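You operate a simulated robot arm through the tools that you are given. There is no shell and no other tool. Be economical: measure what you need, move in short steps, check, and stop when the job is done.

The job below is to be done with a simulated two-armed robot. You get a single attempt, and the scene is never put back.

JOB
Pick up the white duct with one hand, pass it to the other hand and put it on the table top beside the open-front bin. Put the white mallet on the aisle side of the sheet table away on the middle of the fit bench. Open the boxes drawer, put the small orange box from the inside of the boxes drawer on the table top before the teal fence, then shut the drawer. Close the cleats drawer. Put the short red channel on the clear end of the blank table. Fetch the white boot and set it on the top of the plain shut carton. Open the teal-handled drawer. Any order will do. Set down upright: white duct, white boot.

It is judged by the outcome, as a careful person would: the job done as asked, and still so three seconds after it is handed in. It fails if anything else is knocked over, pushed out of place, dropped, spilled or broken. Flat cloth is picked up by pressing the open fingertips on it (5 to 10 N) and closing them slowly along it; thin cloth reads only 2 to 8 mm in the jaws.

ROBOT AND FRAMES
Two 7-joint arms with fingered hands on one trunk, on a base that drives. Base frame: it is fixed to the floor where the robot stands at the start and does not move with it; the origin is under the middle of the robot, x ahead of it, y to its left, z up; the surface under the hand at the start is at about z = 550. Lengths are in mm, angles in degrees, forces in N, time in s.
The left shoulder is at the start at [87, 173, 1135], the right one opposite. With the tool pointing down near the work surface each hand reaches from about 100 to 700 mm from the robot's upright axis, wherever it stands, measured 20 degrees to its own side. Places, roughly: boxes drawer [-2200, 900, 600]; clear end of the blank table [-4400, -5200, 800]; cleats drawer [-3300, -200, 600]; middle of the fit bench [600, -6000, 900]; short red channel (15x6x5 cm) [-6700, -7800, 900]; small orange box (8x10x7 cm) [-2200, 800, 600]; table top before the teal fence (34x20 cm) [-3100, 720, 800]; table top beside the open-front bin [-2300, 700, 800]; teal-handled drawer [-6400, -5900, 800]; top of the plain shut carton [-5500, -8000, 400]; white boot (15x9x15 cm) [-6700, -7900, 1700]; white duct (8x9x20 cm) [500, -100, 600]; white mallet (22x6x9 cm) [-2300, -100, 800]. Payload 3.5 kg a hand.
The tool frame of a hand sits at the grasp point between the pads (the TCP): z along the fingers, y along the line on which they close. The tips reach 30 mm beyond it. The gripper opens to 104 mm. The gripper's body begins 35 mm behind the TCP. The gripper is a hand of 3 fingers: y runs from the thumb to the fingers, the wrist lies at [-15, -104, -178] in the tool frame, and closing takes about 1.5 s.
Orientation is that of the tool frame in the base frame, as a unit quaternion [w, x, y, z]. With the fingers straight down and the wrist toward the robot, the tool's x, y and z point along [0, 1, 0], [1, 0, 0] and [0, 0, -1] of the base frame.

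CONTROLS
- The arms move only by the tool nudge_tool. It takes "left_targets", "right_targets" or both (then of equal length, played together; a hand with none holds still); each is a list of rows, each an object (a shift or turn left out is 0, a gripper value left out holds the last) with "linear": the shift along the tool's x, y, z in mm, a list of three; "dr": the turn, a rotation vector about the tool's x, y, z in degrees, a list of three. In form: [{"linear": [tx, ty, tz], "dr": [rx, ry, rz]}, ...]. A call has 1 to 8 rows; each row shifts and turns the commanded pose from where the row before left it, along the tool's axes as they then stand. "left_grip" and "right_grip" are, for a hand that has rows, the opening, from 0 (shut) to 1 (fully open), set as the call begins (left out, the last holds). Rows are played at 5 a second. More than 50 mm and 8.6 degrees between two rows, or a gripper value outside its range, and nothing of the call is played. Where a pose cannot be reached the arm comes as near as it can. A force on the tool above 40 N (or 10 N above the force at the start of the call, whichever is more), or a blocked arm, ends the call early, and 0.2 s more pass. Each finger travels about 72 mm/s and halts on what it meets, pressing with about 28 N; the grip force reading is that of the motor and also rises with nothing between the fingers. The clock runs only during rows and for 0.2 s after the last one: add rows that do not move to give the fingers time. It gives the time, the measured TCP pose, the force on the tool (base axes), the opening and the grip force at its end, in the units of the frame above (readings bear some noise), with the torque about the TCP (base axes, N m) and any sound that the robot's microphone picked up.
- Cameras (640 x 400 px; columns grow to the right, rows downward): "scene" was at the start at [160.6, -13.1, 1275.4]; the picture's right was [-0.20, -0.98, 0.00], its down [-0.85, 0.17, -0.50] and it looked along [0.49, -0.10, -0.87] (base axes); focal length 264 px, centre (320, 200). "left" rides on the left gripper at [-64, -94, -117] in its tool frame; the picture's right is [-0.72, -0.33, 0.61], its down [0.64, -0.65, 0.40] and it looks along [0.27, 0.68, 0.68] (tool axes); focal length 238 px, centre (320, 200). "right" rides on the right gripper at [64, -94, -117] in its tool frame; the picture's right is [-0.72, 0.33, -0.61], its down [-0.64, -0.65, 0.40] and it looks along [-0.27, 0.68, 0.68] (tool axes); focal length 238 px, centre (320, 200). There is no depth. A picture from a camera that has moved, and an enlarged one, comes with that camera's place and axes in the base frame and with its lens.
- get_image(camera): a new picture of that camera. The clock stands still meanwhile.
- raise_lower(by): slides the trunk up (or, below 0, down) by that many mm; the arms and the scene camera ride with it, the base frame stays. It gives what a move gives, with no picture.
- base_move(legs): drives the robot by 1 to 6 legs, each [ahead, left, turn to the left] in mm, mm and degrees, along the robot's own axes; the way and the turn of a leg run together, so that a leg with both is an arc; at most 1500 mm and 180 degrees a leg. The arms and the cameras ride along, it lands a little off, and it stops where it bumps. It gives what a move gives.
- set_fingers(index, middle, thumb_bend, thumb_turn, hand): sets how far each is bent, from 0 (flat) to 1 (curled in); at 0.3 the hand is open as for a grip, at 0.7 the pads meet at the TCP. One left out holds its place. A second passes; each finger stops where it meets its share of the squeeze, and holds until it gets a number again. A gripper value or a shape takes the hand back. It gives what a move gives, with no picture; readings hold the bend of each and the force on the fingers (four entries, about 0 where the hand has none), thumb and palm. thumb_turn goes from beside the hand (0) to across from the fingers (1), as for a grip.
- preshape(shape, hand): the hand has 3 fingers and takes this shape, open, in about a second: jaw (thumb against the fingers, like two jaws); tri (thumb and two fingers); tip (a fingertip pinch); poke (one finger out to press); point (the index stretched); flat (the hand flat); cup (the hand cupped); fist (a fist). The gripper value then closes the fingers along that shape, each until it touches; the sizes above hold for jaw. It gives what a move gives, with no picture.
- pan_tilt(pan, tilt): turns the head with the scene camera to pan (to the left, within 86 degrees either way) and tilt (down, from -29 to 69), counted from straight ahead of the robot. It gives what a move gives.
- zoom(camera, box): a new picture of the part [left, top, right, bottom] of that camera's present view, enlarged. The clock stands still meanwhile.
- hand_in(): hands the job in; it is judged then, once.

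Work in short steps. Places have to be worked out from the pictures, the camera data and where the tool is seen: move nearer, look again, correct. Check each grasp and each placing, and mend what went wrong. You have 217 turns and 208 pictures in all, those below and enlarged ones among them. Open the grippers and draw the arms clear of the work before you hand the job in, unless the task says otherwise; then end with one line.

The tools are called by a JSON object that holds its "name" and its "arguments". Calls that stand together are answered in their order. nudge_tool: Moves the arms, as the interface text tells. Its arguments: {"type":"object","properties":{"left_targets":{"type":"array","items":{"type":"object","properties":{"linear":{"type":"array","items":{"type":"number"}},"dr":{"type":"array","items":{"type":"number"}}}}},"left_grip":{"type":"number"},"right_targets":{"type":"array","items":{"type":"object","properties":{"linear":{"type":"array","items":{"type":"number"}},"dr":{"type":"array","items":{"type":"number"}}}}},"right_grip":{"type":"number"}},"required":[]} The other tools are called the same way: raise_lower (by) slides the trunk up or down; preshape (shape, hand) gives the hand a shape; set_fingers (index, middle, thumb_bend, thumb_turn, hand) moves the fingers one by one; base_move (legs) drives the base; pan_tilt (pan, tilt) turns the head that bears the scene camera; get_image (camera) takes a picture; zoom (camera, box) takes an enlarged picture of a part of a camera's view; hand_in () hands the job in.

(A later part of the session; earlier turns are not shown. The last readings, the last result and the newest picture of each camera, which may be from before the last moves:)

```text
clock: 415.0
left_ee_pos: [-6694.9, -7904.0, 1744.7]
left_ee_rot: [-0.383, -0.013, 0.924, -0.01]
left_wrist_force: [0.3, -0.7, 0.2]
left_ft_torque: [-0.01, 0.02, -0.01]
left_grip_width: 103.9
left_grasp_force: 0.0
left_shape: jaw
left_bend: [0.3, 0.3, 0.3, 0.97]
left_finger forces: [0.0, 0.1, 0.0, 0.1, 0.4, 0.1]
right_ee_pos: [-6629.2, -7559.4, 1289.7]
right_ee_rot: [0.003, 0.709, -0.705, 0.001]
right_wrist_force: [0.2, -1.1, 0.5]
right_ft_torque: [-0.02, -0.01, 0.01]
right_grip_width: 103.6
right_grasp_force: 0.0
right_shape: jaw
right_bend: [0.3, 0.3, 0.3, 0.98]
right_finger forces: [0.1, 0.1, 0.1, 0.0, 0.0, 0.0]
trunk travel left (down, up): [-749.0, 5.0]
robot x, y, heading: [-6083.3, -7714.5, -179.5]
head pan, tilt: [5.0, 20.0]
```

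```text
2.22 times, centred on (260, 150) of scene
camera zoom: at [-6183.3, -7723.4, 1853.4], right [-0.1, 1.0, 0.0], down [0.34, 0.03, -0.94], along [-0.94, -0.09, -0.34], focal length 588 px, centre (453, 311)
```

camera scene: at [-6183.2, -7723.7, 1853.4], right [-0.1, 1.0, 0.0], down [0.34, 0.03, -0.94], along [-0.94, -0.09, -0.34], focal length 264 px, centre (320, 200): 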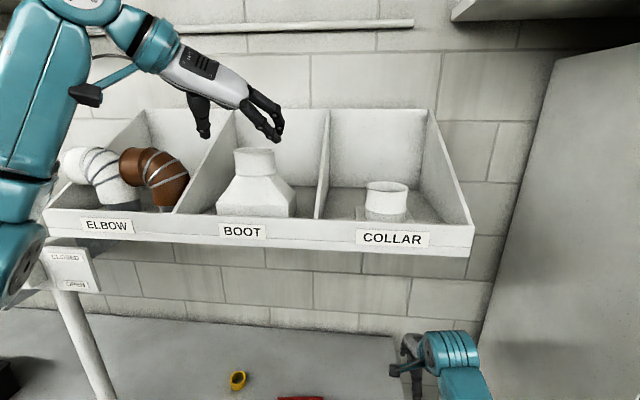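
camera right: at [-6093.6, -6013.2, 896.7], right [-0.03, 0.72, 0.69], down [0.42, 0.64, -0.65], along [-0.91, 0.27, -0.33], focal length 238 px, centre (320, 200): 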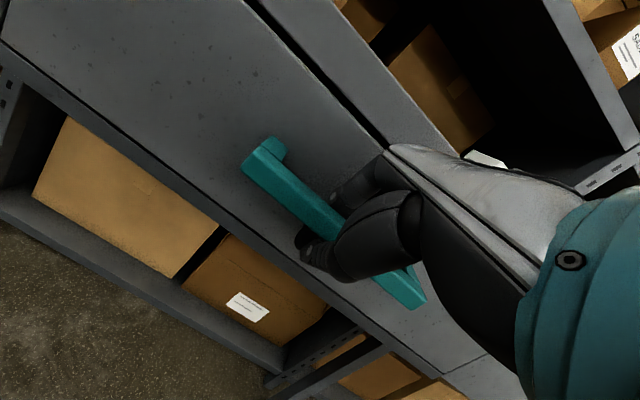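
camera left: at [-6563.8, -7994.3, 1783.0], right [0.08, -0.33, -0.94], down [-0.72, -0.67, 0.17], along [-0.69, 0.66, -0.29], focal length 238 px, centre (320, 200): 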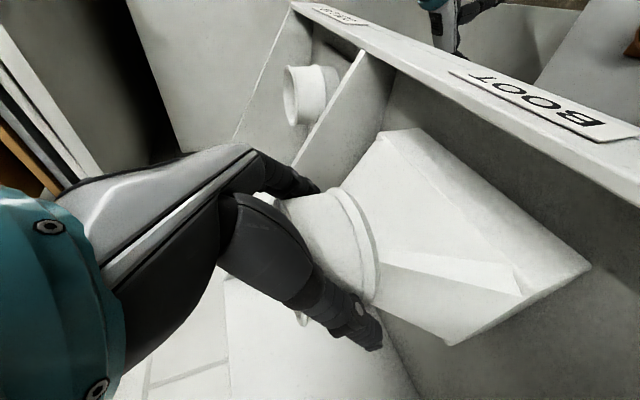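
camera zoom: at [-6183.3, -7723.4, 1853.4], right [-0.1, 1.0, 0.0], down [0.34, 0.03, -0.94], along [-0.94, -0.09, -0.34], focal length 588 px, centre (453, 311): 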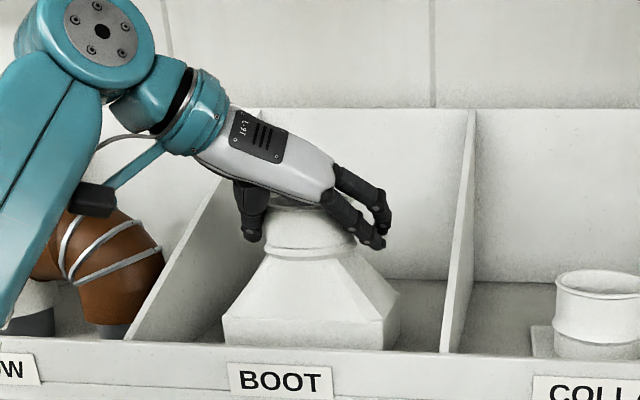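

The collar is between thumb and fingers with no contact force. I'll close the hand.

{"name": "nudge_tool", "arguments": {"left_targets": [{"linear": [0, 0, 0]}, {"linear": [0, 0, 0]}, {"linear": [0, 0, 0]}, {"linear": [0, 0, 0]}, {"linear": [0, 0, 0]}, {"linear": [0, 0, 0]}, {"linear": [0, 0, 0]}], "left_grip": 0}}

{"name": "nudge_tool", "arguments": {"left_targets": [{"linear": [11, 0, -11]}, {"linear": [0, 0, 0]}]}}

{"name": "zoom", "arguments": {"camera": "scene", "box": [160, 60, 360, 240]}}

```text
clock: 416.6
left_ee_pos: [-6695.7, -7904.4, 1745.9]
left_ee_rot: [-0.383, -0.013, 0.924, -0.01]
left_wrist_force: [-0.6, -2.2, 2.9]
left_ft_torque: [0.2, 0.07, 0.04]
left_grip_width: 78.3
left_grasp_force: 28.3
left_shape: jaw
left_bend: [0.28, 0.4, 0.36, 0.98]
left_finger forces: [20.8, 11.0, 0.0, 0.0, 33.5, 0.0]
right_ee_pos: [-6630.9, -7559.3, 1289.4]
right_ee_rot: [0.003, 0.708, -0.706, 0.001]
right_wrist_force: [-0.1, -0.2, -0.2]
right_ft_torque: [-0.02, -0.02, 0.01]
right_grip_width: 103.3
right_grasp_force: 0.1
right_shape: jaw
right_bend: [0.3, 0.3, 0.3, 0.98]
right_finger forces: [0.0, 0.0, 0.0, 0.0, 0.1, 0.1]
trunk travel left (down, up): [-749.0, 5.0]
robot x, y, heading: [-6081.0, -7717.1, -179.6]
head pan, tilt: [5.0, 20.0]
```

```text
clock: 417.2
left_ee_pos: [-6695.2, -7904.7, 1760.5]
left_ee_rot: [-0.381, -0.012, 0.924, -0.01]
left_wrist_force: [1.0, 0.2, -2.5]
left_ft_torque: [0.0, -0.03, -0.02]
left_grip_width: 78.3
left_grasp_force: 27.9
left_shape: jaw
left_bend: [0.28, 0.4, 0.36, 0.98]
left_finger forces: [21.3, 10.8, 0.0, 0.0, 32.6, 0.0]
right_ee_pos: [-6630.3, -7558.8, 1288.8]
right_ee_rot: [0.003, 0.709, -0.705, 0.001]
right_wrist_force: [-0.8, 0.4, 0.5]
right_ft_torque: [0.01, -0.01, 0.02]
right_grip_width: 103.5
right_grasp_force: 0.1
right_shape: jaw
right_bend: [0.3, 0.3, 0.3, 0.98]
right_finger forces: [0.1, 0.0, 0.0, 0.1, 0.0, 0.1]
trunk travel left (down, up): [-749.0, 5.0]
robot x, y, heading: [-6080.8, -7712.2, -179.5]
head pan, tilt: [5.0, 20.0]
```

```text
2.22 times, centred on (260, 150) of scene
camera zoom: at [-6183.8, -7723.7, 1853.3], right [-0.1, 1.0, 0.0], down [0.34, 0.03, -0.94], along [-0.94, -0.09, -0.34], focal length 588 px, centre (453, 311)
```

zoom: 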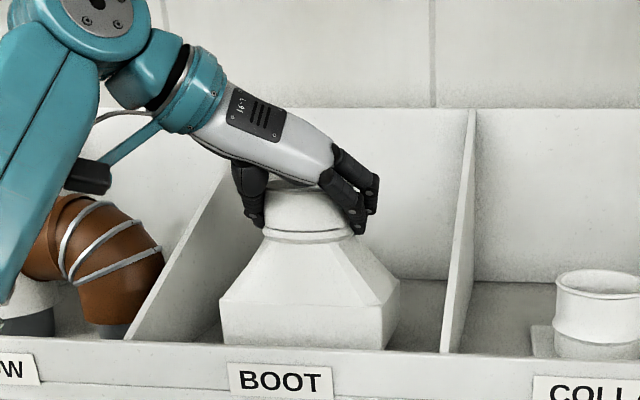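

The boot is lifted. I'll raise it about 100 mm more to clear the lip, then back the base out.

{"name": "nudge_tool", "arguments": {"left_targets": [{"linear": [18, 0, -18]}, {"linear": [22, 0, -22]}, {"linear": [22, 0, -22]}, {"linear": [14, 0, -14]}, {"linear": [0, 0, 0]}]}}

{"name": "get_image", "arguments": {"camera": "scene"}}

```text
clock: 418.4
left_ee_pos: [-6685.6, -7904.1, 1859.5]
left_ee_rot: [-0.382, -0.013, 0.924, -0.01]
left_wrist_force: [0.4, -0.2, -2.6]
left_ft_torque: [0.02, -0.01, 0.01]
left_grip_width: 78.5
left_grasp_force: 28.0
left_shape: jaw
left_bend: [0.28, 0.4, 0.37, 0.98]
left_finger forces: [21.2, 10.8, 0.0, 0.0, 32.5, 0.0]
left hand out of reach, approached as far as the arm can: row 4
right_ee_pos: [-6631.1, -7558.6, 1288.1]
right_ee_rot: [0.002, 0.709, -0.706, -0.001]
right_wrist_force: [-0.3, 1.3, -0.2]
right_ft_torque: [-0.02, -0.05, 0.01]
right_grip_width: 103.5
right_grasp_force: 0.0
right_shape: jaw
right_bend: [0.3, 0.3, 0.3, 0.98]
right_finger forces: [0.1, 0.0, 0.1, 0.0, 0.1, 0.0]
trunk travel left (down, up): [-749.0, 5.0]
robot x, y, heading: [-6079.2, -7713.2, -179.6]
head pan, tilt: [5.0, 20.0]
```

```text
74 pictures are left
camera scene: at [-6185.0, -7724.1, 1853.2], right [-0.1, 1.0, 0.0], down [0.34, 0.03, -0.94], along [-0.94, -0.09, -0.34], focal length 264 px, centre (320, 200)
```

scene: 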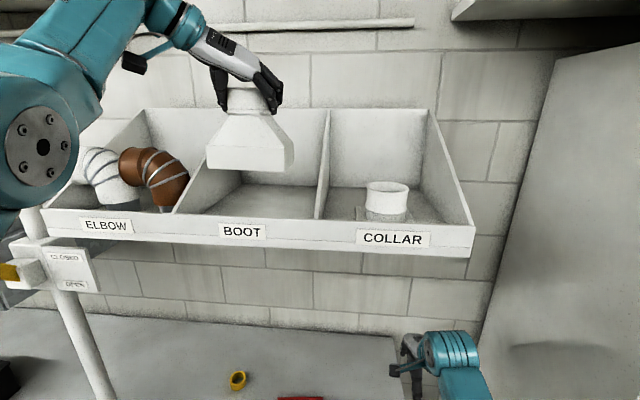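

The boot is clear above the bin. I'll retract the arm and back up 110 mm, then look down at the bench for the channel.

{"name": "nudge_tool", "arguments": {"left_targets": [{"linear": [-25, 0, -25]}, {"linear": [-25, 0, -25]}, {"linear": [-25, 0, -25]}, {"linear": [-25, 0, -25]}, {"linear": [-25, 0, -25]}, {"linear": [0, 0, 0]}]}}

{"name": "base_move", "arguments": {"legs": [[-100, 0, 0]]}}

{"name": "pan_tilt", "arguments": {"pan": 0, "tilt": 52}}

{"name": "get_image", "arguments": {"camera": "scene"}}

```text
clock: 419.8
left_ee_pos: [-6603.4, -7909.4, 1947.1]
left_ee_rot: [-0.382, -0.012, 0.924, -0.01]
left_wrist_force: [0.0, 0.4, -2.3]
left_ft_torque: [-0.02, -0.03, -0.01]
left_grip_width: 78.3
left_grasp_force: 28.4
left_shape: jaw
left_bend: [0.28, 0.4, 0.37, 0.98]
left_finger forces: [21.1, 10.9, 0.0, 0.1, 32.5, 0.1]
left hand out of reach, approached as far as the arm can: row 1, 2, 3, 4, 5
right_ee_pos: [-6630.7, -7557.8, 1287.9]
right_ee_rot: [0.003, 0.709, -0.705, 0.0]
right_wrist_force: [-0.4, 0.6, -0.5]
right_ft_torque: [0.02, -0.01, -0.01]
right_grip_width: 103.6
right_grasp_force: 0.1
right_shape: jaw
right_bend: [0.3, 0.3, 0.3, 0.98]
right_finger forces: [0.0, 0.0, 0.1, 0.0, 0.0, 0.0]
trunk travel left (down, up): [-749.0, 5.0]
robot x, y, heading: [-6078.2, -7710.8, -179.3]
head pan, tilt: [5.0, 20.0]
```

```text
clock: 420.9
left_ee_pos: [-6508.5, -7908.6, 1945.6]
left_ee_rot: [-0.381, -0.012, 0.925, -0.009]
left_wrist_force: [-0.3, 0.0, -3.2]
left_ft_torque: [0.03, -0.04, 0.03]
left_grip_width: 78.5
left_grasp_force: 28.4
left_shape: jaw
left_bend: [0.28, 0.4, 0.37, 0.98]
left_finger forces: [21.2, 10.8, 0.0, 0.0, 32.5, 0.0]
right_ee_pos: [-6534.4, -7557.0, 1287.1]
right_ee_rot: [0.001, 0.708, -0.706, 0.0]
right_wrist_force: [0.5, 0.2, -0.5]
right_ft_torque: [0.02, 0.01, 0.01]
right_grip_width: 103.6
right_grasp_force: 0.0
right_shape: jaw
right_bend: [0.3, 0.3, 0.3, 0.98]
right_finger forces: [0.0, 0.0, 0.1, 0.1, 0.0, 0.0]
trunk travel left (down, up): [-749.0, 5.0]
robot x, y, heading: [-5982.1, -7711.2, -179.5]
head pan, tilt: [5.0, 20.0]
```

```text
clock: 421.9
left_ee_pos: [-6506.2, -7908.0, 1945.7]
left_ee_rot: [-0.382, -0.013, 0.924, -0.01]
left_wrist_force: [-0.4, 0.2, -2.9]
left_ft_torque: [0.0, -0.02, 0.0]
left_grip_width: 78.4
left_grasp_force: 27.9
left_shape: jaw
left_bend: [0.28, 0.4, 0.37, 0.98]
left_finger forces: [21.2, 10.9, 0.0, 0.1, 32.6, 0.0]
right_ee_pos: [-6533.5, -7557.8, 1289.3]
right_ee_rot: [0.002, 0.71, -0.705, 0.0]
right_wrist_force: [-0.2, -0.2, 0.1]
right_ft_torque: [-0.03, 0.03, 0.0]
right_grip_width: 103.5
right_grasp_force: 0.1
right_shape: jaw
right_bend: [0.3, 0.3, 0.3, 0.98]
right_finger forces: [0.0, 0.0, 0.0, 0.0, 0.1, 0.0]
trunk travel left (down, up): [-749.0, 5.0]
robot x, y, heading: [-5985.3, -7713.8, -179.6]
head pan, tilt: [0.0, 52.0]
```

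```text
73 pictures are left
camera scene: at [-6069.5, -7714.1, 1805.1], right [-0.01, 1.0, 0.0], down [0.79, 0.01, -0.62], along [-0.62, -0.01, -0.79], focal length 264 px, centre (320, 200)
```

scene: 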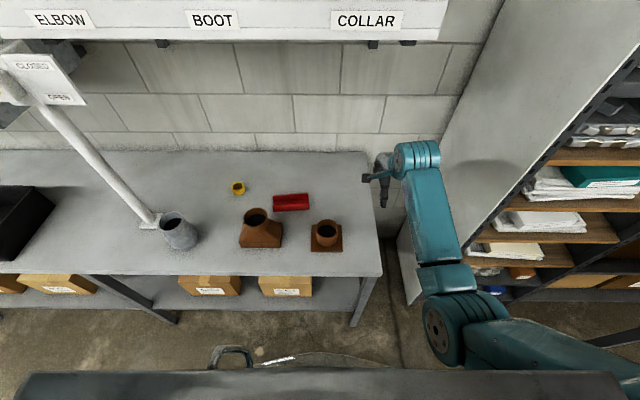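

The red channel lies at about [-6750, -7848] on the bench. I'll place the boot first: move clear, turn to face -y beside the carton, and look.

{"name": "base_move", "arguments": {"legs": [[0, -310, 0], [0, 0, 90], [0, 310, 0]]}}

{"name": "raise_lower", "arguments": {"by": -350}}

{"name": "nudge_tool", "arguments": {"left_targets": [{"linear": [-30, 0, 30]}, {"linear": [-30, 0, 30]}, {"linear": [-30, 0, 30]}, {"linear": [-30, 0, 30]}, {"linear": [-30, 0, 30]}, {"linear": [-30, 0, 30]}, {"linear": [-30, 0, 30]}, {"linear": [-30, 0, 30]}]}}

{"name": "pan_tilt", "arguments": {"pan": 8, "tilt": 48}}

{"name": "get_image", "arguments": {"camera": "scene"}}

```text
clock: 429.5
left_ee_pos: [-5482.7, -7922.9, 1946.5]
left_ee_rot: [0.262, 0.663, -0.644, 0.278]
left_wrist_force: [-0.7, 0.9, -2.2]
left_ft_torque: [0.04, -0.02, 0.01]
left_grip_width: 78.5
left_grasp_force: 27.7
left_shape: jaw
left_bend: [0.28, 0.4, 0.37, 0.98]
left_finger forces: [21.0, 10.9, 0.1, 0.0, 32.3, 0.0]
right_ee_pos: [-5831.0, -7950.6, 1288.9]
right_ee_rot: [0.001, 1.0, 0.006, 0.003]
right_wrist_force: [-0.1, 0.1, 0.5]
right_ft_torque: [0.0, -0.02, -0.01]
right_grip_width: 103.8
right_grasp_force: 0.0
right_shape: jaw
right_bend: [0.3, 0.3, 0.3, 0.98]
right_finger forces: [0.1, 0.1, 0.0, 0.0, 0.0, 0.0]
trunk travel left (down, up): [-749.0, 5.0]
robot x, y, heading: [-5673.3, -7400.9, -89.2]
head pan, tilt: [0.0, 52.0]
```

```text
clock: 432.9
left_ee_pos: [-5478.9, -7957.0, 1568.8]
left_ee_rot: [0.244, 0.67, -0.651, 0.259]
left_wrist_force: [0.7, -0.5, -3.0]
left_ft_torque: [0.05, 0.04, -0.02]
left_grip_width: 78.1
left_grasp_force: 27.9
left_shape: jaw
left_bend: [0.28, 0.4, 0.37, 0.98]
left_finger forces: [21.0, 10.8, 0.0, 0.1, 32.3, 0.0]
right_ee_pos: [-5829.9, -7950.5, 938.7]
right_ee_rot: [0.001, 1.0, 0.005, 0.001]
right_wrist_force: [0.0, -0.8, -0.5]
right_ft_torque: [0.02, 0.0, -0.02]
right_grip_width: 103.6
right_grasp_force: 0.0
right_shape: jaw
right_bend: [0.3, 0.3, 0.3, 0.98]
right_finger forces: [0.0, 0.2, 0.0, 0.0, 0.0, 0.1]
trunk travel left (down, up): [-399.0, 355.0]
robot x, y, heading: [-5676.4, -7399.2, -88.8]
head pan, tilt: [0.0, 52.0]
```

```text
clock: 434.7
left_ee_pos: [-5452.9, -8097.6, 1328.4]
left_ee_rot: [0.243, 0.67, -0.652, 0.258]
left_wrist_force: [-0.1, -0.1, -2.2]
left_ft_torque: [0.0, 0.0, 0.0]
left_grip_width: 78.4
left_grasp_force: 28.3
left_shape: jaw
left_bend: [0.28, 0.4, 0.37, 0.98]
left_finger forces: [21.1, 10.7, 0.1, 0.0, 32.1, 0.0]
left hand out of reach, approached as far as the arm can: row 1, 2, 3, 4, 5, 6, 7, 8
right_ee_pos: [-5828.9, -7951.8, 938.1]
right_ee_rot: [0.001, 1.0, 0.006, 0.002]
right_wrist_force: [0.2, 0.1, -0.3]
right_ft_torque: [-0.01, 0.0, 0.0]
right_grip_width: 103.4
right_grasp_force: 0.0
right_shape: jaw
right_bend: [0.3, 0.3, 0.3, 0.98]
right_finger forces: [0.0, 0.0, 0.1, 0.1, 0.0, 0.0]
trunk travel left (down, up): [-399.0, 355.0]
robot x, y, heading: [-5677.1, -7398.0, -89.1]
head pan, tilt: [0.0, 52.0]
```

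```text
clock: 435.4
left_ee_pos: [-5453.5, -8097.9, 1331.0]
left_ee_rot: [0.243, 0.67, -0.652, 0.259]
left_wrist_force: [0.7, -0.3, -1.8]
left_ft_torque: [0.01, 0.02, 0.02]
left_grip_width: 78.3
left_grasp_force: 28.0
left_shape: jaw
left_bend: [0.28, 0.4, 0.37, 0.98]
left_finger forces: [21.1, 10.8, 0.0, 0.0, 32.0, 0.1]
right_ee_pos: [-5828.5, -7951.0, 939.2]
right_ee_rot: [0.001, 1.0, 0.005, 0.001]
right_wrist_force: [-0.4, -0.2, -0.8]
right_ft_torque: [0.02, 0.04, -0.02]
right_grip_width: 103.5
right_grasp_force: 0.1
right_shape: jaw
right_bend: [0.3, 0.3, 0.3, 0.98]
right_finger forces: [0.0, 0.0, 0.0, 0.0, 0.0, 0.1]
trunk travel left (down, up): [-399.0, 355.0]
robot x, y, heading: [-5676.7, -7400.2, -89.5]
head pan, tilt: [8.0, 48.0]
```

```text
72 pictures are left
camera scene: at [-5665.4, -7515.4, 1459.6], right [-0.99, -0.15, 0.0], down [-0.11, 0.73, -0.67], along [0.1, -0.66, -0.74], focal length 264 px, centre (320, 200)
```

scene: 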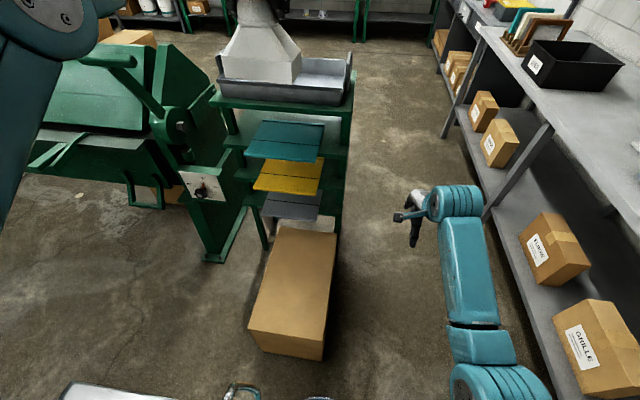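

The left arm slid outward to its limit. The carton spans x -5637..-5345, y -8254..-7775. I'll bring the boot back toward the robot before lowering further.

{"name": "nudge_tool", "arguments": {"left_targets": [{"linear": [-30, 0, -26]}, {"linear": [-30, 0, -26]}, {"linear": [-30, 0, -26]}, {"linear": [0, 0, 0]}]}}

{"name": "nudge_tool", "arguments": {"left_targets": [{"linear": [-27, 0, 30]}, {"linear": [-27, 0, 30]}, {"linear": [-27, 0, 30]}, {"linear": [-27, 0, 30]}, {"linear": [0, 0, 0]}]}}

```text
clock: 436.4
left_ee_pos: [-5443.7, -8088.7, 1356.4]
left_ee_rot: [0.242, 0.67, -0.652, 0.259]
left_wrist_force: [-0.2, -0.4, -2.8]
left_ft_torque: [0.01, 0.02, -0.01]
left_grip_width: 78.2
left_grasp_force: 27.9
left_shape: jaw
left_bend: [0.28, 0.4, 0.37, 0.98]
left_finger forces: [21.0, 10.8, 0.0, 0.0, 32.2, 0.1]
left hand out of reach, approached as far as the arm can: row 1, 2, 3
right_ee_pos: [-5829.5, -7951.4, 937.9]
right_ee_rot: [0.002, 1.0, 0.005, 0.002]
right_wrist_force: [-0.4, -0.6, -0.1]
right_ft_torque: [-0.01, -0.01, 0.0]
right_grip_width: 103.5
right_grasp_force: 0.1
right_shape: jaw
right_bend: [0.3, 0.3, 0.3, 0.98]
right_finger forces: [0.0, 0.0, 0.0, 0.0, 0.0, 0.1]
trunk travel left (down, up): [-399.0, 355.0]
robot x, y, heading: [-5676.2, -7398.4, -89.0]
head pan, tilt: [8.0, 48.0]
```

```text
clock: 437.6
left_ee_pos: [-5435.6, -8119.6, 1200.8]
left_ee_rot: [0.243, 0.671, -0.651, 0.258]
left_wrist_force: [0.4, 0.4, -2.2]
left_ft_torque: [0.03, -0.03, -0.01]
left_grip_width: 78.4
left_grasp_force: 27.6
left_shape: jaw
left_bend: [0.28, 0.4, 0.37, 0.98]
left_finger forces: [21.0, 10.7, 0.0, 0.0, 32.1, 0.0]
left hand out of reach, approached as far as the arm can: row 1, 2, 3, 4
right_ee_pos: [-5830.7, -7949.6, 939.3]
right_ee_rot: [0.002, 1.0, 0.005, 0.002]
right_wrist_force: [0.2, -0.4, -0.3]
right_ft_torque: [0.02, 0.0, 0.04]
right_grip_width: 103.6
right_grasp_force: 0.0
right_shape: jaw
right_bend: [0.3, 0.3, 0.3, 0.98]
right_finger forces: [0.0, 0.0, 0.1, 0.0, 0.0, 0.0]
trunk travel left (down, up): [-399.0, 355.0]
robot x, y, heading: [-5673.7, -7398.8, -89.1]
head pan, tilt: [8.0, 48.0]
```

With this pitch the arm only works stretched out (about 720 mm ahead). I'll back the base 200 mm and lower mainly with the trunk, then extend down.

{"name": "base_move", "arguments": {"legs": [[-200, 0, 0]]}}

{"name": "raise_lower", "arguments": {"by": -330}}

{"name": "nudge_tool", "arguments": {"left_targets": [{"linear": [-20, 0, 22]}, {"linear": [-20, 0, 22]}, {"linear": [-20, 0, 22]}, {"linear": [-20, 0, 22]}, {"linear": [0, 0, 0]}]}}

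{"name": "get_image", "arguments": {"camera": "scene"}}

```text
clock: 439.2
left_ee_pos: [-5439.5, -7918.7, 1201.9]
left_ee_rot: [0.243, 0.671, -0.651, 0.259]
left_wrist_force: [-0.5, 0.3, -2.1]
left_ft_torque: [0.01, 0.01, 0.02]
left_grip_width: 78.1
left_grasp_force: 27.5
left_shape: jaw
left_bend: [0.28, 0.4, 0.37, 0.98]
left_finger forces: [21.0, 10.9, 0.1, 0.1, 32.1, 0.0]
right_ee_pos: [-5833.5, -7750.0, 940.2]
right_ee_rot: [0.003, 1.0, 0.005, 0.002]
right_wrist_force: [-1.1, -0.3, -0.4]
right_ft_torque: [-0.04, 0.0, 0.0]
right_grip_width: 103.6
right_grasp_force: 0.0
right_shape: jaw
right_bend: [0.3, 0.3, 0.3, 0.98]
right_finger forces: [0.1, 0.0, 0.0, 0.1, 0.0, 0.1]
trunk travel left (down, up): [-399.0, 355.0]
robot x, y, heading: [-5681.2, -7199.8, -89.3]
head pan, tilt: [8.0, 48.0]
```

```text
clock: 442.5
left_ee_pos: [-5438.7, -7963.8, 654.4]
left_ee_rot: [0.133, 0.7, -0.686, 0.148]
left_wrist_force: [0.4, -1.0, -1.4]
left_ft_torque: [-0.03, 0.03, 0.01]
left_grip_width: 78.1
left_grasp_force: 28.2
left_shape: jaw
left_bend: [0.28, 0.4, 0.37, 0.98]
left_finger forces: [21.1, 10.5, 0.1, 0.0, 31.9, 0.0]
right_ee_pos: [-5833.5, -7749.8, 610.1]
right_ee_rot: [0.003, 1.0, 0.004, 0.002]
right_wrist_force: [-0.3, 0.5, 0.7]
right_ft_torque: [0.0, -0.02, 0.03]
right_grip_width: 103.6
right_grasp_force: 0.1
right_shape: jaw
right_bend: [0.3, 0.3, 0.3, 0.98]
right_finger forces: [0.1, 0.0, 0.1, 0.0, 0.0, 0.0]
trunk travel left (down, up): [-69.0, 685.0]
robot x, y, heading: [-5678.8, -7200.7, -89.3]
head pan, tilt: [8.0, 48.0]
```

```text
clock: 443.7
left_ee_pos: [-5438.9, -7924.2, 541.6]
left_ee_rot: [0.133, 0.7, -0.686, 0.147]
left_wrist_force: [0.2, -0.2, -4.2]
left_ft_torque: [-0.02, 0.03, -0.01]
left_grip_width: 78.1
left_grasp_force: 27.6
left_shape: jaw
left_bend: [0.28, 0.4, 0.37, 0.98]
left_finger forces: [21.2, 10.5, 0.0, 0.0, 32.0, 0.0]
right_ee_pos: [-5833.8, -7749.7, 608.0]
right_ee_rot: [0.001, 1.0, 0.004, 0.003]
right_wrist_force: [-0.5, 0.2, -0.4]
right_ft_torque: [0.04, 0.03, -0.03]
right_grip_width: 103.7
right_grasp_force: 0.0
right_shape: jaw
right_bend: [0.3, 0.3, 0.3, 0.98]
right_finger forces: [0.0, 0.1, 0.0, 0.0, 0.1, 0.1]
trunk travel left (down, up): [-69.0, 685.0]
robot x, y, heading: [-5682.8, -7200.0, -89.2]
head pan, tilt: [8.0, 48.0]
```

```text
71 pictures are left
camera scene: at [-5666.3, -7462.3, 1118.7], right [-0.99, -0.15, 0.0], down [-0.11, 0.73, -0.67], along [0.1, -0.66, -0.74], focal length 264 px, centre (320, 200)
```

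scene: 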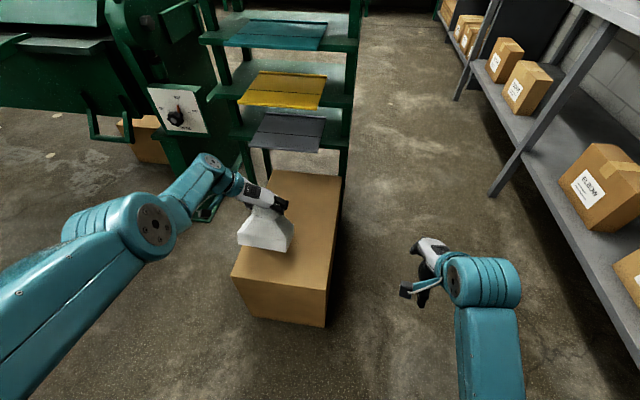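

The carton is right below, but the hand's pitch dropped to 23°, so the boot is tilted about 20°. I'll raise a little and pitch it back upright.

{"name": "nudge_tool", "arguments": {"left_targets": [{"linear": [12, 0, -28]}, {"linear": [12, 0, -28]}, {"dr": [0, 5, 0]}, {"dr": [0, 5, 0]}, {"dr": [0, 5, 0]}, {"dr": [0, 5, 0]}, {"linear": [0, 0, 0]}]}}

{"name": "zoom", "arguments": {"camera": "scene", "box": [180, 120, 380, 340]}}

```text
clock: 445.3
left_ee_pos: [-5439.7, -7925.0, 602.7]
left_ee_rot: [0.251, 0.663, -0.652, 0.267]
left_wrist_force: [-0.9, 0.0, -2.3]
left_ft_torque: [-0.02, 0.02, 0.02]
left_grip_width: 78.2
left_grasp_force: 27.9
left_shape: jaw
left_bend: [0.28, 0.4, 0.37, 0.98]
left_finger forces: [20.9, 10.8, 0.0, 0.0, 31.8, 0.1]
right_ee_pos: [-5833.3, -7751.6, 608.3]
right_ee_rot: [0.002, 1.0, 0.005, 0.002]
right_wrist_force: [0.8, 0.8, -0.2]
right_ft_torque: [0.0, -0.03, 0.0]
right_grip_width: 103.6
right_grasp_force: 0.0
right_shape: jaw
right_bend: [0.3, 0.3, 0.3, 0.98]
right_finger forces: [0.1, 0.0, 0.0, 0.0, 0.1, 0.1]
trunk travel left (down, up): [-69.0, 685.0]
robot x, y, heading: [-5679.1, -7200.4, -89.2]
head pan, tilt: [8.0, 48.0]
```

```text
1.82 times, centred on (280, 230) of scene
camera zoom: at [-5666.3, -7462.3, 1118.7], right [-0.99, -0.15, 0.0], down [-0.11, 0.73, -0.67], along [0.1, -0.66, -0.74], focal length 481 px, centre (393, 146)
```

zoom: 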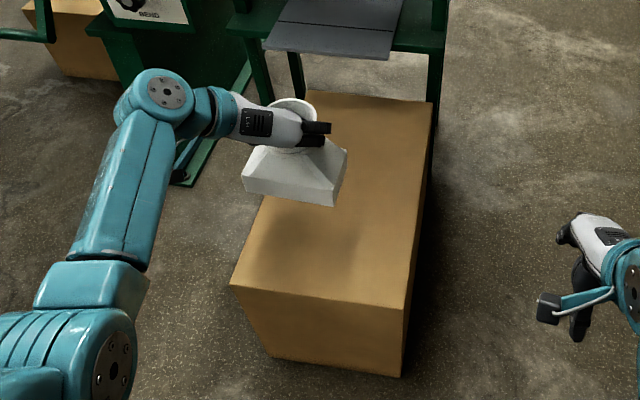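

The pitch is back to 43°, so the boot is nearly upright over the carton. I'll shift it 40 mm toward the carton's middle, add 2° and lower.

{"name": "nudge_tool", "arguments": {"left_targets": [{"linear": [0, 20, 0], "dr": [0, 1.5, 0]}, {"linear": [0, 20, 0]}, {"linear": [-14, 0, 15]}, {"linear": [-14, 0, 15]}, {"linear": [-7, 0, 7.5]}, {"linear": [0, 0, 0]}]}}

{"name": "zoom", "arguments": {"camera": "scene", "box": [180, 120, 380, 340]}}

```text
clock: 446.7
left_ee_pos: [-5478.3, -7927.1, 551.2]
left_ee_rot: [0.26, 0.66, -0.649, 0.276]
left_wrist_force: [0.4, 0.6, -2.0]
left_ft_torque: [0.02, 0.0, 0.03]
left_grip_width: 78.1
left_grasp_force: 28.4
left_shape: jaw
left_bend: [0.28, 0.4, 0.37, 0.98]
left_finger forces: [20.7, 11.0, 0.0, 0.1, 31.8, 0.1]
right_ee_pos: [-5832.5, -7750.3, 608.6]
right_ee_rot: [0.002, 1.0, 0.004, 0.002]
right_wrist_force: [-0.2, -0.6, -0.3]
right_ft_torque: [0.01, 0.01, -0.01]
right_grip_width: 103.3
right_grasp_force: 0.0
right_shape: jaw
right_bend: [0.3, 0.3, 0.3, 0.98]
right_finger forces: [0.1, 0.0, 0.0, 0.1, 0.1, 0.0]
trunk travel left (down, up): [-69.0, 685.0]
robot x, y, heading: [-5679.2, -7200.1, -89.3]
head pan, tilt: [8.0, 48.0]
```

```text
1.82 times, centred on (280, 230) of scene
camera zoom: at [-5666.3, -7462.3, 1118.7], right [-0.99, -0.15, 0.0], down [-0.11, 0.73, -0.67], along [0.1, -0.66, -0.74], focal length 481 px, centre (393, 146)
```

zoom: 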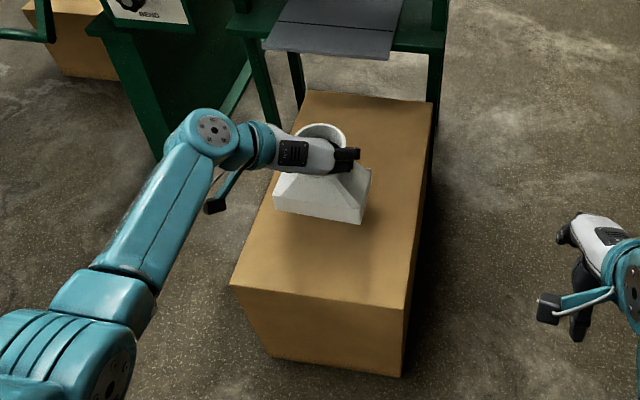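

The boot is upright over the carton top. I'll lower in small steps to contact.

{"name": "nudge_tool", "arguments": {"left_targets": [{"linear": [-3.5, 0, 3.7]}, {"linear": [-3.5, 0, 3.7]}, {"linear": [-3.5, 0, 3.7]}, {"linear": [-3.5, 0, 3.7]}, {"linear": [0, 0, 0]}]}}

{"name": "zoom", "arguments": {"camera": "scene", "box": [180, 120, 380, 340]}}

```text
clock: 447.9
left_ee_pos: [-5477.8, -7928.1, 531.2]
left_ee_rot: [0.258, 0.661, -0.649, 0.276]
left_wrist_force: [0.3, 0.3, -2.7]
left_ft_torque: [0.02, 0.01, -0.02]
left_grip_width: 78.3
left_grasp_force: 28.6
left_shape: jaw
left_bend: [0.28, 0.4, 0.37, 0.98]
left_finger forces: [20.6, 11.0, 0.0, 0.0, 31.7, 0.1]
right_ee_pos: [-5834.2, -7750.1, 608.7]
right_ee_rot: [0.001, 1.0, 0.004, 0.001]
right_wrist_force: [-0.8, 0.2, 0.4]
right_ft_torque: [-0.01, -0.03, 0.0]
right_grip_width: 103.6
right_grasp_force: 0.0
right_shape: jaw
right_bend: [0.3, 0.3, 0.3, 0.98]
right_finger forces: [0.0, 0.0, 0.1, 0.1, 0.1, 0.0]
trunk travel left (down, up): [-69.0, 685.0]
robot x, y, heading: [-5677.3, -7200.3, -89.1]
head pan, tilt: [8.0, 48.0]
```

```text
1.82 times, centred on (280, 230) of scene
camera zoom: at [-5666.3, -7462.3, 1118.7], right [-0.99, -0.15, 0.0], down [-0.11, 0.73, -0.67], along [0.1, -0.66, -0.74], focal length 481 px, centre (393, 146)
```

zoom: 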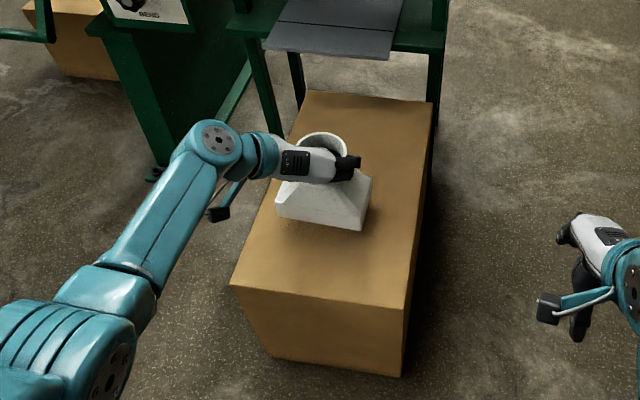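

{"name": "nudge_tool", "arguments": {"left_targets": [{"linear": [-2.8, 0, 2.9]}, {"linear": [-2.8, 0, 2.9]}, {"linear": [0, 0, 0]}]}}

{"name": "nudge_tool", "arguments": {"left_targets": [{"linear": [-2.8, 0, 2.9]}, {"linear": [0, 0, 0]}, {"linear": [0, 0, 0]}]}}

```text
clock: 448.7
left_ee_pos: [-5479.0, -7928.3, 522.4]
left_ee_rot: [0.258, 0.661, -0.648, 0.275]
left_wrist_force: [-0.3, -1.1, -3.6]
left_ft_torque: [0.01, 0.02, -0.01]
left_grip_width: 78.2
left_grasp_force: 28.1
left_shape: jaw
left_bend: [0.28, 0.4, 0.37, 0.98]
left_finger forces: [20.6, 10.9, 0.0, 0.0, 31.7, 0.0]
right_ee_pos: [-5833.1, -7750.7, 608.3]
right_ee_rot: [0.002, 1.0, 0.005, 0.001]
right_wrist_force: [-0.4, -0.4, 0.3]
right_ft_torque: [0.03, 0.0, 0.01]
right_grip_width: 103.6
right_grasp_force: 0.1
right_shape: jaw
right_bend: [0.3, 0.3, 0.3, 0.98]
right_finger forces: [0.1, 0.0, 0.0, 0.0, 0.0, 0.0]
trunk travel left (down, up): [-69.0, 685.0]
robot x, y, heading: [-5679.6, -7198.6, -89.0]
head pan, tilt: [8.0, 48.0]
```

```text
clock: 449.5
left_ee_pos: [-5478.0, -7928.0, 518.5]
left_ee_rot: [0.26, 0.66, -0.649, 0.276]
left_wrist_force: [-0.8, -1.1, -2.6]
left_ft_torque: [0.06, 0.04, 0.02]
left_grip_width: 78.2
left_grasp_force: 28.3
left_shape: jaw
left_bend: [0.28, 0.4, 0.37, 0.98]
left_finger forces: [20.7, 11.1, 0.0, 0.1, 31.7, 0.0]
right_ee_pos: [-5833.1, -7750.3, 608.8]
right_ee_rot: [0.002, 1.0, 0.005, 0.002]
right_wrist_force: [-0.6, 0.9, -0.4]
right_ft_torque: [0.01, 0.04, 0.01]
right_grip_width: 103.3
right_grasp_force: 0.1
right_shape: jaw
right_bend: [0.3, 0.3, 0.3, 0.98]
right_finger forces: [0.1, 0.0, 0.1, 0.0, 0.0, 0.0]
trunk travel left (down, up): [-69.0, 685.0]
robot x, y, heading: [-5676.9, -7199.8, -89.3]
head pan, tilt: [8.0, 48.0]
```

{"name": "nudge_tool", "arguments": {"left_targets": [{"linear": [-2.1, 0, 2.2]}, {"linear": [0, 0, 0]}, {"linear": [-2.1, 0, 2.2]}, {"linear": [0, 0, 0]}, {"linear": [-2.1, 0, 2.2]}, {"linear": [0, 0, 0]}]}}

{"name": "zoom", "arguments": {"camera": "scene", "box": [220, 160, 360, 280]}}

```text
clock: 450.9
left_ee_pos: [-5477.2, -7928.7, 508.8]
left_ee_rot: [0.258, 0.661, -0.648, 0.275]
left_wrist_force: [-0.4, 0.6, -1.9]
left_ft_torque: [0.02, 0.0, -0.04]
left_grip_width: 78.5
left_grasp_force: 28.2
left_shape: jaw
left_bend: [0.28, 0.4, 0.37, 0.98]
left_finger forces: [20.5, 10.8, 0.0, 0.0, 31.6, 0.0]
right_ee_pos: [-5833.5, -7750.7, 609.6]
right_ee_rot: [0.001, 1.0, 0.004, 0.002]
right_wrist_force: [1.0, 0.1, 0.4]
right_ft_torque: [0.01, 0.04, -0.02]
right_grip_width: 103.5
right_grasp_force: 0.1
right_shape: jaw
right_bend: [0.3, 0.3, 0.3, 0.98]
right_finger forces: [0.0, 0.0, 0.0, 0.0, 0.0, 0.1]
trunk travel left (down, up): [-69.0, 685.0]
robot x, y, heading: [-5680.1, -7197.6, -89.4]
head pan, tilt: [8.0, 48.0]
```

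```text
3.33 times, centred on (290, 220) of scene
camera zoom: at [-5666.3, -7462.3, 1118.7], right [-0.99, -0.15, 0.0], down [-0.11, 0.73, -0.67], along [0.1, -0.66, -0.74], focal length 882 px, centre (420, 133)
```

zoom: 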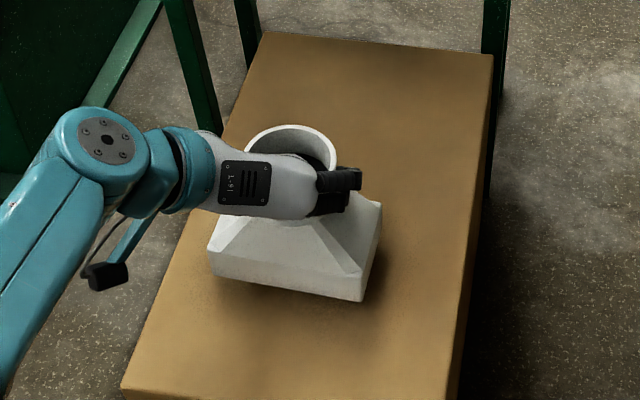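

A shadow gap remains. I'll keep lowering.

{"name": "nudge_tool", "arguments": {"left_targets": [{"linear": [-2.1, 0, 2.2]}, {"linear": [-2.1, 0, 2.2]}, {"linear": [-2.1, 0, 2.2]}, {"linear": [0, 0, 0]}, {"linear": [0, 0, 0]}]}}

{"name": "nudge_tool", "arguments": {"left_targets": [{"linear": [-2.1, 0, 2.2]}, {"linear": [0, 0, 0]}, {"linear": [-2.1, 0, 2.2]}, {"linear": [0, 0, 0]}]}}

{"name": "zoom", "arguments": {"camera": "scene", "box": [220, 160, 360, 280]}}

```text
clock: 452.1
left_ee_pos: [-5477.3, -7928.7, 499.9]
left_ee_rot: [0.259, 0.661, -0.649, 0.275]
left_wrist_force: [0.0, 0.3, -2.6]
left_ft_torque: [0.01, 0.01, 0.01]
left_grip_width: 78.4
left_grasp_force: 27.8
left_shape: jaw
left_bend: [0.28, 0.4, 0.37, 0.98]
left_finger forces: [20.7, 10.9, 0.1, 0.0, 31.7, 0.0]
right_ee_pos: [-5832.6, -7750.2, 608.7]
right_ee_rot: [0.002, 1.0, 0.004, 0.002]
right_wrist_force: [-0.2, 0.1, -0.8]
right_ft_torque: [0.0, 0.01, -0.03]
right_grip_width: 103.9
right_grasp_force: 0.0
right_shape: jaw
right_bend: [0.3, 0.3, 0.3, 0.98]
right_finger forces: [0.0, 0.1, 0.1, 0.1, 0.0, 0.0]
trunk travel left (down, up): [-69.0, 685.0]
robot x, y, heading: [-5681.1, -7198.4, -89.2]
head pan, tilt: [8.0, 48.0]
```

```text
clock: 453.1
left_ee_pos: [-5476.8, -7927.8, 494.9]
left_ee_rot: [0.259, 0.661, -0.649, 0.275]
left_wrist_force: [-0.5, -0.3, -3.0]
left_ft_torque: [0.02, 0.03, 0.02]
left_grip_width: 78.1
left_grasp_force: 27.9
left_shape: jaw
left_bend: [0.28, 0.4, 0.37, 0.98]
left_finger forces: [20.5, 10.9, 0.1, 0.0, 31.6, 0.0]
right_ee_pos: [-5833.3, -7750.4, 609.0]
right_ee_rot: [0.001, 1.0, 0.004, 0.001]
right_wrist_force: [0.3, -0.5, -0.1]
right_ft_torque: [0.02, -0.01, -0.01]
right_grip_width: 103.6
right_grasp_force: 0.2
right_shape: jaw
right_bend: [0.3, 0.3, 0.3, 0.98]
right_finger forces: [0.0, 0.1, 0.0, 0.0, 0.0, 0.0]
trunk travel left (down, up): [-69.0, 685.0]
robot x, y, heading: [-5681.8, -7199.0, -89.3]
head pan, tilt: [8.0, 48.0]
```

```text
3.33 times, centred on (290, 220) of scene
camera zoom: at [-5666.3, -7462.3, 1118.7], right [-0.99, -0.15, 0.0], down [-0.11, 0.73, -0.67], along [0.1, -0.66, -0.74], focal length 882 px, centre (420, 133)
```

zoom: 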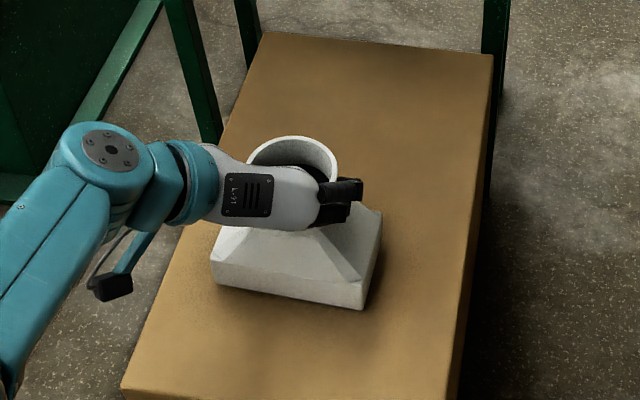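

{"name": "nudge_tool", "arguments": {"left_targets": [{"linear": [-2.1, 0, 2.2]}, {"linear": [0, 0, 0]}, {"linear": [-2.1, 0, 2.2]}, {"linear": [0, 0, 0]}]}}

{"name": "nudge_tool", "arguments": {"left_targets": [{"linear": [-2.1, 0, 2.2]}, {"linear": [0, 0, 0]}, {"linear": [-2.1, 0, 2.2]}, {"linear": [0, 0, 0]}]}}

{"name": "zoom", "arguments": {"camera": "scene", "box": [220, 160, 360, 280]}}

```text
clock: 454.1
left_ee_pos: [-5476.4, -7928.2, 488.7]
left_ee_rot: [0.259, 0.661, -0.648, 0.277]
left_wrist_force: [1.3, 0.0, 1.3]
left_ft_torque: [0.01, 0.07, 0.01]
left_grip_width: 78.1
left_grasp_force: 28.0
left_shape: jaw
left_bend: [0.28, 0.4, 0.37, 0.98]
left_finger forces: [20.5, 11.0, 0.1, 0.0, 32.4, 0.1]
right_ee_pos: [-5833.2, -7751.3, 609.1]
right_ee_rot: [0.001, 1.0, 0.005, 0.001]
right_wrist_force: [1.0, 0.2, -0.4]
right_ft_torque: [-0.02, -0.02, 0.02]
right_grip_width: 103.5
right_grasp_force: 0.0
right_shape: jaw
right_bend: [0.3, 0.3, 0.3, 0.98]
right_finger forces: [0.0, 0.0, 0.0, 0.1, 0.0, 0.1]
trunk travel left (down, up): [-69.0, 685.0]
robot x, y, heading: [-5679.9, -7199.4, -89.3]
head pan, tilt: [8.0, 48.0]
```

```text
clock: 455.1
left_ee_pos: [-5477.0, -7928.6, 485.7]
left_ee_rot: [0.26, 0.661, -0.647, 0.278]
left_wrist_force: [5.8, 1.8, 14.7]
left_ft_torque: [-0.19, 0.55, -0.02]
left_grip_width: 77.9
left_grasp_force: 28.0
left_shape: jaw
left_bend: [0.28, 0.4, 0.36, 0.98]
left_finger forces: [19.9, 11.0, 0.0, 0.1, 36.0, 0.0]
right_ee_pos: [-5832.0, -7749.3, 609.9]
right_ee_rot: [0.002, 1.0, 0.004, 0.001]
right_wrist_force: [-0.6, 0.5, 0.4]
right_ft_torque: [-0.01, -0.02, 0.02]
right_grip_width: 103.7
right_grasp_force: 0.0
right_shape: jaw
right_bend: [0.3, 0.3, 0.3, 0.98]
right_finger forces: [0.0, 0.0, 0.0, 0.0, 0.1, 0.1]
trunk travel left (down, up): [-69.0, 685.0]
robot x, y, heading: [-5678.7, -7198.6, -89.4]
head pan, tilt: [8.0, 48.0]
```

```text
3.33 times, centred on (290, 220) of scene
camera zoom: at [-5666.4, -7460.5, 1119.3], right [-0.99, -0.15, 0.0], down [-0.11, 0.73, -0.67], along [0.1, -0.66, -0.74], focal length 882 px, centre (420, 133)
```

zoom: 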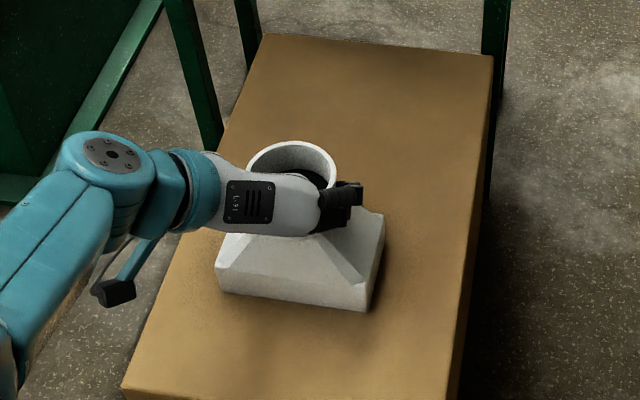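

Contact is at 15 N. I'll ease off 2 mm, open, and withdraw back along the tool axis.

{"name": "nudge_tool", "arguments": {"left_targets": [{"linear": [2, 0, -2]}, {"linear": [0, 0, 0]}]}}

{"name": "nudge_tool", "arguments": {"left_targets": [{"linear": [0, 0, 0]}, {"linear": [0, 0, 0]}, {"linear": [0, 0, 0]}, {"linear": [0, 0, 0]}, {"linear": [0, 0, 0]}], "left_grip": 1}}

{"name": "zoom", "arguments": {"camera": "scene", "box": [220, 160, 360, 280]}}

```text
clock: 455.7
left_ee_pos: [-5478.3, -7927.8, 484.9]
left_ee_rot: [0.259, 0.66, -0.649, 0.276]
left_wrist_force: [2.7, -2.8, 10.6]
left_ft_torque: [-0.21, 0.5, 0.13]
left_grip_width: 78.1
left_grasp_force: 27.7
left_shape: jaw
left_bend: [0.28, 0.4, 0.36, 0.97]
left_finger forces: [21.1, 12.1, 0.0, 0.0, 34.5, 0.0]
right_ee_pos: [-5833.7, -7749.5, 609.5]
right_ee_rot: [0.003, 1.0, 0.004, 0.002]
right_wrist_force: [1.1, -0.4, -0.5]
right_ft_torque: [-0.02, -0.01, -0.02]
right_grip_width: 103.8
right_grasp_force: 0.1
right_shape: jaw
right_bend: [0.3, 0.3, 0.3, 0.98]
right_finger forces: [0.0, 0.0, 0.0, 0.0, 0.1, 0.0]
trunk travel left (down, up): [-69.0, 685.0]
robot x, y, heading: [-5677.5, -7200.5, -89.1]
head pan, tilt: [8.0, 48.0]
```

```text
clock: 456.9
left_ee_pos: [-5477.4, -7927.7, 483.8]
left_ee_rot: [0.259, 0.66, -0.649, 0.276]
left_wrist_force: [0.7, -0.1, 0.3]
left_ft_torque: [-0.04, -0.01, 0.03]
left_grip_width: 103.7
left_grasp_force: 0.0
left_shape: jaw
left_bend: [0.3, 0.3, 0.3, 0.98]
left_finger forces: [0.0, 0.1, 0.0, 0.0, 0.1, 0.1]
right_ee_pos: [-5834.0, -7748.7, 609.2]
right_ee_rot: [0.002, 1.0, 0.004, 0.002]
right_wrist_force: [0.0, 0.0, -0.2]
right_ft_torque: [-0.01, -0.01, 0.03]
right_grip_width: 103.8
right_grasp_force: 0.0
right_shape: jaw
right_bend: [0.3, 0.3, 0.3, 0.98]
right_finger forces: [0.0, 0.1, 0.0, 0.0, 0.0, 0.1]
trunk travel left (down, up): [-69.0, 685.0]
robot x, y, heading: [-5680.8, -7200.2, -89.6]
head pan, tilt: [8.0, 48.0]
```

```text
3.33 times, centred on (290, 220) of scene
camera zoom: at [-5666.4, -7462.1, 1118.7], right [-0.99, -0.15, 0.0], down [-0.11, 0.73, -0.67], along [0.1, -0.66, -0.74], focal length 882 px, centre (420, 133)
```

zoom: 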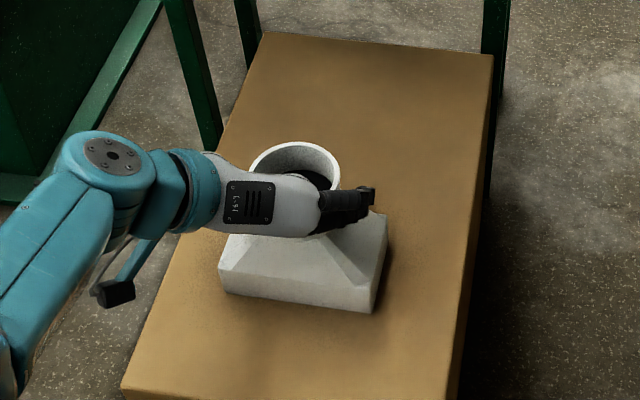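

The boot stands free. I'll raise the hand straight up off the collar.

{"name": "nudge_tool", "arguments": {"left_targets": [{"linear": [10, 0, -11]}, {"linear": [14, 0, -15]}, {"linear": [20, 0, -22]}, {"linear": [20, 0, -22]}, {"linear": [20, 0, -22]}, {"linear": [20, 0, -22]}, {"linear": [0, 0, 0]}]}}

{"name": "get_image", "arguments": {"camera": "scene"}}

```text
clock: 458.5
left_ee_pos: [-5480.9, -7923.2, 639.4]
left_ee_rot: [0.258, 0.661, -0.648, 0.276]
left_wrist_force: [-0.1, 0.3, 1.1]
left_ft_torque: [0.0, 0.0, -0.04]
left_grip_width: 103.4
left_grasp_force: 0.1
left_shape: jaw
left_bend: [0.3, 0.3, 0.3, 0.98]
left_finger forces: [0.0, 0.0, 0.1, 0.0, 0.0, 0.0]
right_ee_pos: [-5833.4, -7750.5, 609.2]
right_ee_rot: [0.002, 1.0, 0.004, 0.002]
right_wrist_force: [-0.1, -0.4, -0.3]
right_ft_torque: [0.01, 0.01, 0.0]
right_grip_width: 103.7
right_grasp_force: 0.1
right_shape: jaw
right_bend: [0.3, 0.3, 0.3, 0.98]
right_finger forces: [0.0, 0.1, 0.1, 0.0, 0.0, 0.0]
trunk travel left (down, up): [-69.0, 685.0]
robot x, y, heading: [-5678.0, -7199.4, -89.3]
head pan, tilt: [8.0, 48.0]
```

```text
63 pictures are left
camera scene: at [-5666.4, -7462.0, 1118.7], right [-0.99, -0.15, 0.0], down [-0.11, 0.73, -0.67], along [0.1, -0.66, -0.74], focal length 264 px, centre (320, 200)
```

scene: 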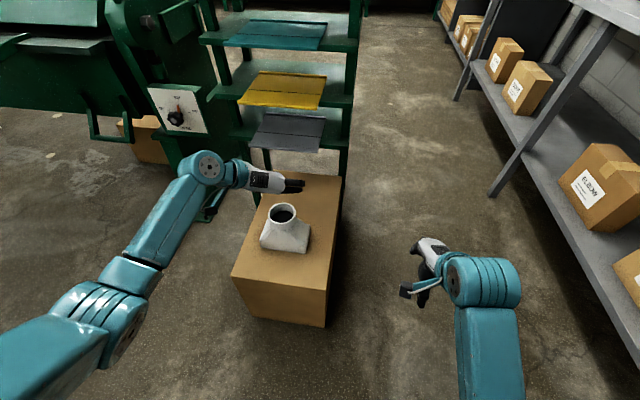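

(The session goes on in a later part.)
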